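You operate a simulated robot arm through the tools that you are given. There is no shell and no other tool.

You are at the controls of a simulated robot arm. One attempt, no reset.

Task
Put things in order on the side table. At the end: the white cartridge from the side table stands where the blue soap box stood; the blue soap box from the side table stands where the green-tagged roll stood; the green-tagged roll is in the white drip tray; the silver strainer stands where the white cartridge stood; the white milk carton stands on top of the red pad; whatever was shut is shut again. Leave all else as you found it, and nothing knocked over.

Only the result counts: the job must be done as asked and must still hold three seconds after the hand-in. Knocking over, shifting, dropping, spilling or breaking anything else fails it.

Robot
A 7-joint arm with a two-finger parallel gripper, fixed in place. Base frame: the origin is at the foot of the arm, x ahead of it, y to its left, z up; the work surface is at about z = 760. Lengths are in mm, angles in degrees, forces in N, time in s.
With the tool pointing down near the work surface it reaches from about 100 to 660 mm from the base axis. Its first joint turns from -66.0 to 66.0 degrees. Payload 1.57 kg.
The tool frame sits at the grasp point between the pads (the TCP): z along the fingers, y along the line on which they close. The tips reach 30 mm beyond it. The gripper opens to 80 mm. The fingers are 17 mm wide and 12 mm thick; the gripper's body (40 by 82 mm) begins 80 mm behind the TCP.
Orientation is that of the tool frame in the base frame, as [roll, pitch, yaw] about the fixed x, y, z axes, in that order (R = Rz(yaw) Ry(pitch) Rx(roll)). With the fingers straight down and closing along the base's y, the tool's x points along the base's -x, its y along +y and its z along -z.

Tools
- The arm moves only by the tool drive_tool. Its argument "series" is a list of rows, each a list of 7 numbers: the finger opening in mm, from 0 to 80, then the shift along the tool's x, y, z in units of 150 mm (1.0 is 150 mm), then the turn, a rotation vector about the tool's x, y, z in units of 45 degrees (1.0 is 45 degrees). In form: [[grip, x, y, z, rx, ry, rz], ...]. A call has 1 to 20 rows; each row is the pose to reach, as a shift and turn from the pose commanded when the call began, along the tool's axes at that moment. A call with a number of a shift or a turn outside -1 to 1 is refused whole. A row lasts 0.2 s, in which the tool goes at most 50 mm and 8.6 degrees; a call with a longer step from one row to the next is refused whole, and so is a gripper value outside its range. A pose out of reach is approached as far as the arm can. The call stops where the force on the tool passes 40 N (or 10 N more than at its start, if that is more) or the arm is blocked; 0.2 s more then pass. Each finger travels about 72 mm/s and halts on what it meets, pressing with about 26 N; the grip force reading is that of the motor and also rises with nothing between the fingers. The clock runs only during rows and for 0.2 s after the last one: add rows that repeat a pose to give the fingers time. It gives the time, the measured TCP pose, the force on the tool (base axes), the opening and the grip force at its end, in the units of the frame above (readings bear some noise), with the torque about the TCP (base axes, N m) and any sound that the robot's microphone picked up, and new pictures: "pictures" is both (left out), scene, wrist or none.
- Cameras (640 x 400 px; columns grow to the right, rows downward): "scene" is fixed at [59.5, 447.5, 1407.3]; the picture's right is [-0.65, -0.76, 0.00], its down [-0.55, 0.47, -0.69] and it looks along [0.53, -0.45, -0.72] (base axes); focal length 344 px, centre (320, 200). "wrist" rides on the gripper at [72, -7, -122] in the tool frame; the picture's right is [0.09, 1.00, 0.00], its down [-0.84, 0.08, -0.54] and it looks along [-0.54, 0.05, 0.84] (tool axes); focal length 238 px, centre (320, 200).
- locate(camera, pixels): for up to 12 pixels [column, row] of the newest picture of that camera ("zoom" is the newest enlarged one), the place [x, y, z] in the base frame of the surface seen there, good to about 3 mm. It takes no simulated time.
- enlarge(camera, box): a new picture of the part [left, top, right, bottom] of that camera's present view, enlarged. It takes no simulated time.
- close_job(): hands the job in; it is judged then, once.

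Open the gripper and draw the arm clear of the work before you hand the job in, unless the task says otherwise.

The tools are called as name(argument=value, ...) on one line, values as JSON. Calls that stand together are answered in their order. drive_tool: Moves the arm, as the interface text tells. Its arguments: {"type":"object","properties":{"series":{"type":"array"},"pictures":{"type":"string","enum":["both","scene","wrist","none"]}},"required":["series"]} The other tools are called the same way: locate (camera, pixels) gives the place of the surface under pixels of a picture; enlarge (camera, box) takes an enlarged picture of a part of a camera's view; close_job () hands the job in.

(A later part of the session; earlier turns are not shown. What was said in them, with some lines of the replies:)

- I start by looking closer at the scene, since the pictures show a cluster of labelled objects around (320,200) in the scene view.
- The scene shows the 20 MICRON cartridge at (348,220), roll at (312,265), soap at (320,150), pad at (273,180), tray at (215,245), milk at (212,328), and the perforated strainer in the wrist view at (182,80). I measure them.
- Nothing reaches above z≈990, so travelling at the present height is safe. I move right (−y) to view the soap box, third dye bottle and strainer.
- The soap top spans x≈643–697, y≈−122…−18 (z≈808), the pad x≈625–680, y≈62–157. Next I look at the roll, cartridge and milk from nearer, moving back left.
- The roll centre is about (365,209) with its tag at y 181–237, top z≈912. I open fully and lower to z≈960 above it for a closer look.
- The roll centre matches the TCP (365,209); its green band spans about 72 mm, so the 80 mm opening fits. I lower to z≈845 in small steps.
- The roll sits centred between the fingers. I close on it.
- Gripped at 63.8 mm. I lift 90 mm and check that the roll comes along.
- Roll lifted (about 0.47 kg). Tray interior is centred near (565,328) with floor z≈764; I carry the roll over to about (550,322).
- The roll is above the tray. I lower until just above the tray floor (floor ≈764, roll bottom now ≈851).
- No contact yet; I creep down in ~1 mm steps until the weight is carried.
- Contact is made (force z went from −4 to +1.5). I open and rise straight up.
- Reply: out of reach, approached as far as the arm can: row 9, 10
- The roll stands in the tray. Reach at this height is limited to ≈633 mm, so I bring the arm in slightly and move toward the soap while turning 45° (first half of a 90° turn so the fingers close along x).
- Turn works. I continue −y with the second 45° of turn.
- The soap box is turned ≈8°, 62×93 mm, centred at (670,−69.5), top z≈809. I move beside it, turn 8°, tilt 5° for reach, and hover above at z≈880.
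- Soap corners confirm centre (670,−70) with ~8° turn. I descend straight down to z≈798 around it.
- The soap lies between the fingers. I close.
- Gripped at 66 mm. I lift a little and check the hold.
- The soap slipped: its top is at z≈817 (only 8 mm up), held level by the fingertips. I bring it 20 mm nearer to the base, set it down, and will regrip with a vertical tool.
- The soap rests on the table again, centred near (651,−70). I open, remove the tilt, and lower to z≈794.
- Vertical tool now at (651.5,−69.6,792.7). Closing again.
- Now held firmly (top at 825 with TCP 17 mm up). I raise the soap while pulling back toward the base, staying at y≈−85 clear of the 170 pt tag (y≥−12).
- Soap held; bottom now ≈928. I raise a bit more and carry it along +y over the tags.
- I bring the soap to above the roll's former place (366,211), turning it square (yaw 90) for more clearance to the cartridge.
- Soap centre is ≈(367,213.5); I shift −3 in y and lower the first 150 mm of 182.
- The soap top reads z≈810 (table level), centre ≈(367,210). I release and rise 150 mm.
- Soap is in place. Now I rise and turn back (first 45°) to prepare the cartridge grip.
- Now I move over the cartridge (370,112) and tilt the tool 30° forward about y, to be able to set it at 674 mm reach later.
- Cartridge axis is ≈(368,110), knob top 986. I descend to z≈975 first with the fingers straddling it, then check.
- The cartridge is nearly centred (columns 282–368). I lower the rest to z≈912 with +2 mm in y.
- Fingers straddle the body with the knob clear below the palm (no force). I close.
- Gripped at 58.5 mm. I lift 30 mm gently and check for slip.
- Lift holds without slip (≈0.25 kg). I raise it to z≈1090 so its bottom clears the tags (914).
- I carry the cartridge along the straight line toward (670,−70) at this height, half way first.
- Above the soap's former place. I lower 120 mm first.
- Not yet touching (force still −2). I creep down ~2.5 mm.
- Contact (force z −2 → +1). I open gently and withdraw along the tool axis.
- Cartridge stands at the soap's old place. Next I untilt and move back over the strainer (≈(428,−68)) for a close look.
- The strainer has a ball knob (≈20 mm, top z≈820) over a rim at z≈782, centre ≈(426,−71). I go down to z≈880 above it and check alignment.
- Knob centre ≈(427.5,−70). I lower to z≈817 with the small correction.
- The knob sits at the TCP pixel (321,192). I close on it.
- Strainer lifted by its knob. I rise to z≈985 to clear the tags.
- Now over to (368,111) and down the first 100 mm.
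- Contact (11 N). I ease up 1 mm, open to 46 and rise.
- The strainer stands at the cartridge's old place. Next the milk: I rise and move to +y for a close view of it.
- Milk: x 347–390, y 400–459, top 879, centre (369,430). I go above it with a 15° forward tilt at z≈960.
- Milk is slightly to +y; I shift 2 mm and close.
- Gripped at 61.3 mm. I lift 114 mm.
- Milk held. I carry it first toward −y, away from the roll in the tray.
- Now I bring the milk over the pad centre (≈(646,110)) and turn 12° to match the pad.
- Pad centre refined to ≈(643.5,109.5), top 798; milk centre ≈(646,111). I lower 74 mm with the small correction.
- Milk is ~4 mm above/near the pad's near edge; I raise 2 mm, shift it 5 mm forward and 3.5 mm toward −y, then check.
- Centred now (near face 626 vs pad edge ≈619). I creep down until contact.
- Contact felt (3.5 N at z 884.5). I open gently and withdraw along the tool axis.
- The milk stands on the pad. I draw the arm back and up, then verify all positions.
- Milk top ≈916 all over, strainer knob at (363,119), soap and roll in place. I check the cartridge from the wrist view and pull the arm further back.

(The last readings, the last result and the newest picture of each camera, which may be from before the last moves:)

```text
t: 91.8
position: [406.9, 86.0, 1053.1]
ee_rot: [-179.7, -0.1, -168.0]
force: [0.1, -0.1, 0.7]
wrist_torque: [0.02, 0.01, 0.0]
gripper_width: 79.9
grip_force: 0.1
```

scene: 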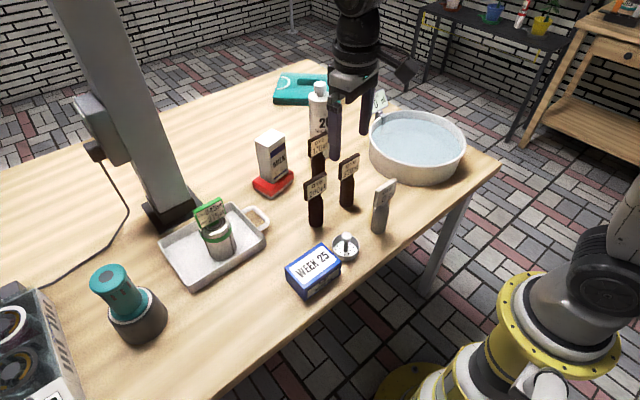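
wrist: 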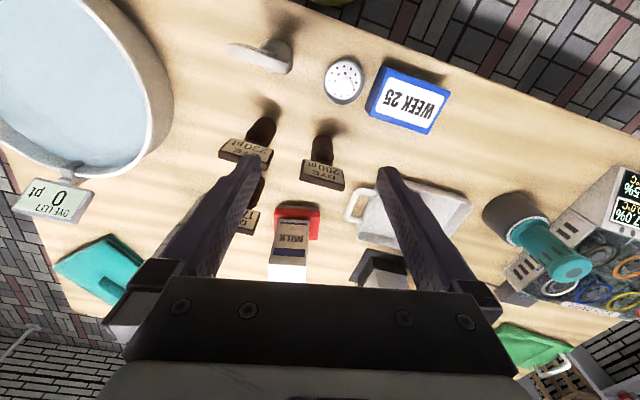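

Everything is upright and in place: cartridge at ≈(670,−69), soap at ≈(367,209), strainer at ≈(368,111), the roll in the tray and the milk on the pad. The gripper is open and the arm is clear, so I hand in.

close_job()

```text
The job is handed in.
```

I handed the job in with all five items placed and upright in the last pictures before hand-in. I have had no verdict back from the judging.

| Item | Where it stands now |
|---|---|
| White cartridge | Where the soap box stood, about (670, -69) |
| Blue soap box | Where the roll stood, about (367, 209) |
| Green-tagged roll | In the white drip tray |
| Silver strainer | Where the cartridge stood, about (368, 111) |
| White milk carton | On top of the red pad |

- **Soap box slip:** on the first try the soap box slipped about 27 mm in the fingers. I set it down about 20 mm nearer the base and gripped it again with the tool upright. It touched nothing else.
- **Soap box angle:** it now stands square to the table, about 8 degrees off the angle it had at first.
- **Shut things:** nothing had to be opened, so I left everything shut as it was.

The gripper was open and the arm was raised about 1050 mm, above all the objects, at hand-in. I saw no sign that anything else was moved or knocked over.
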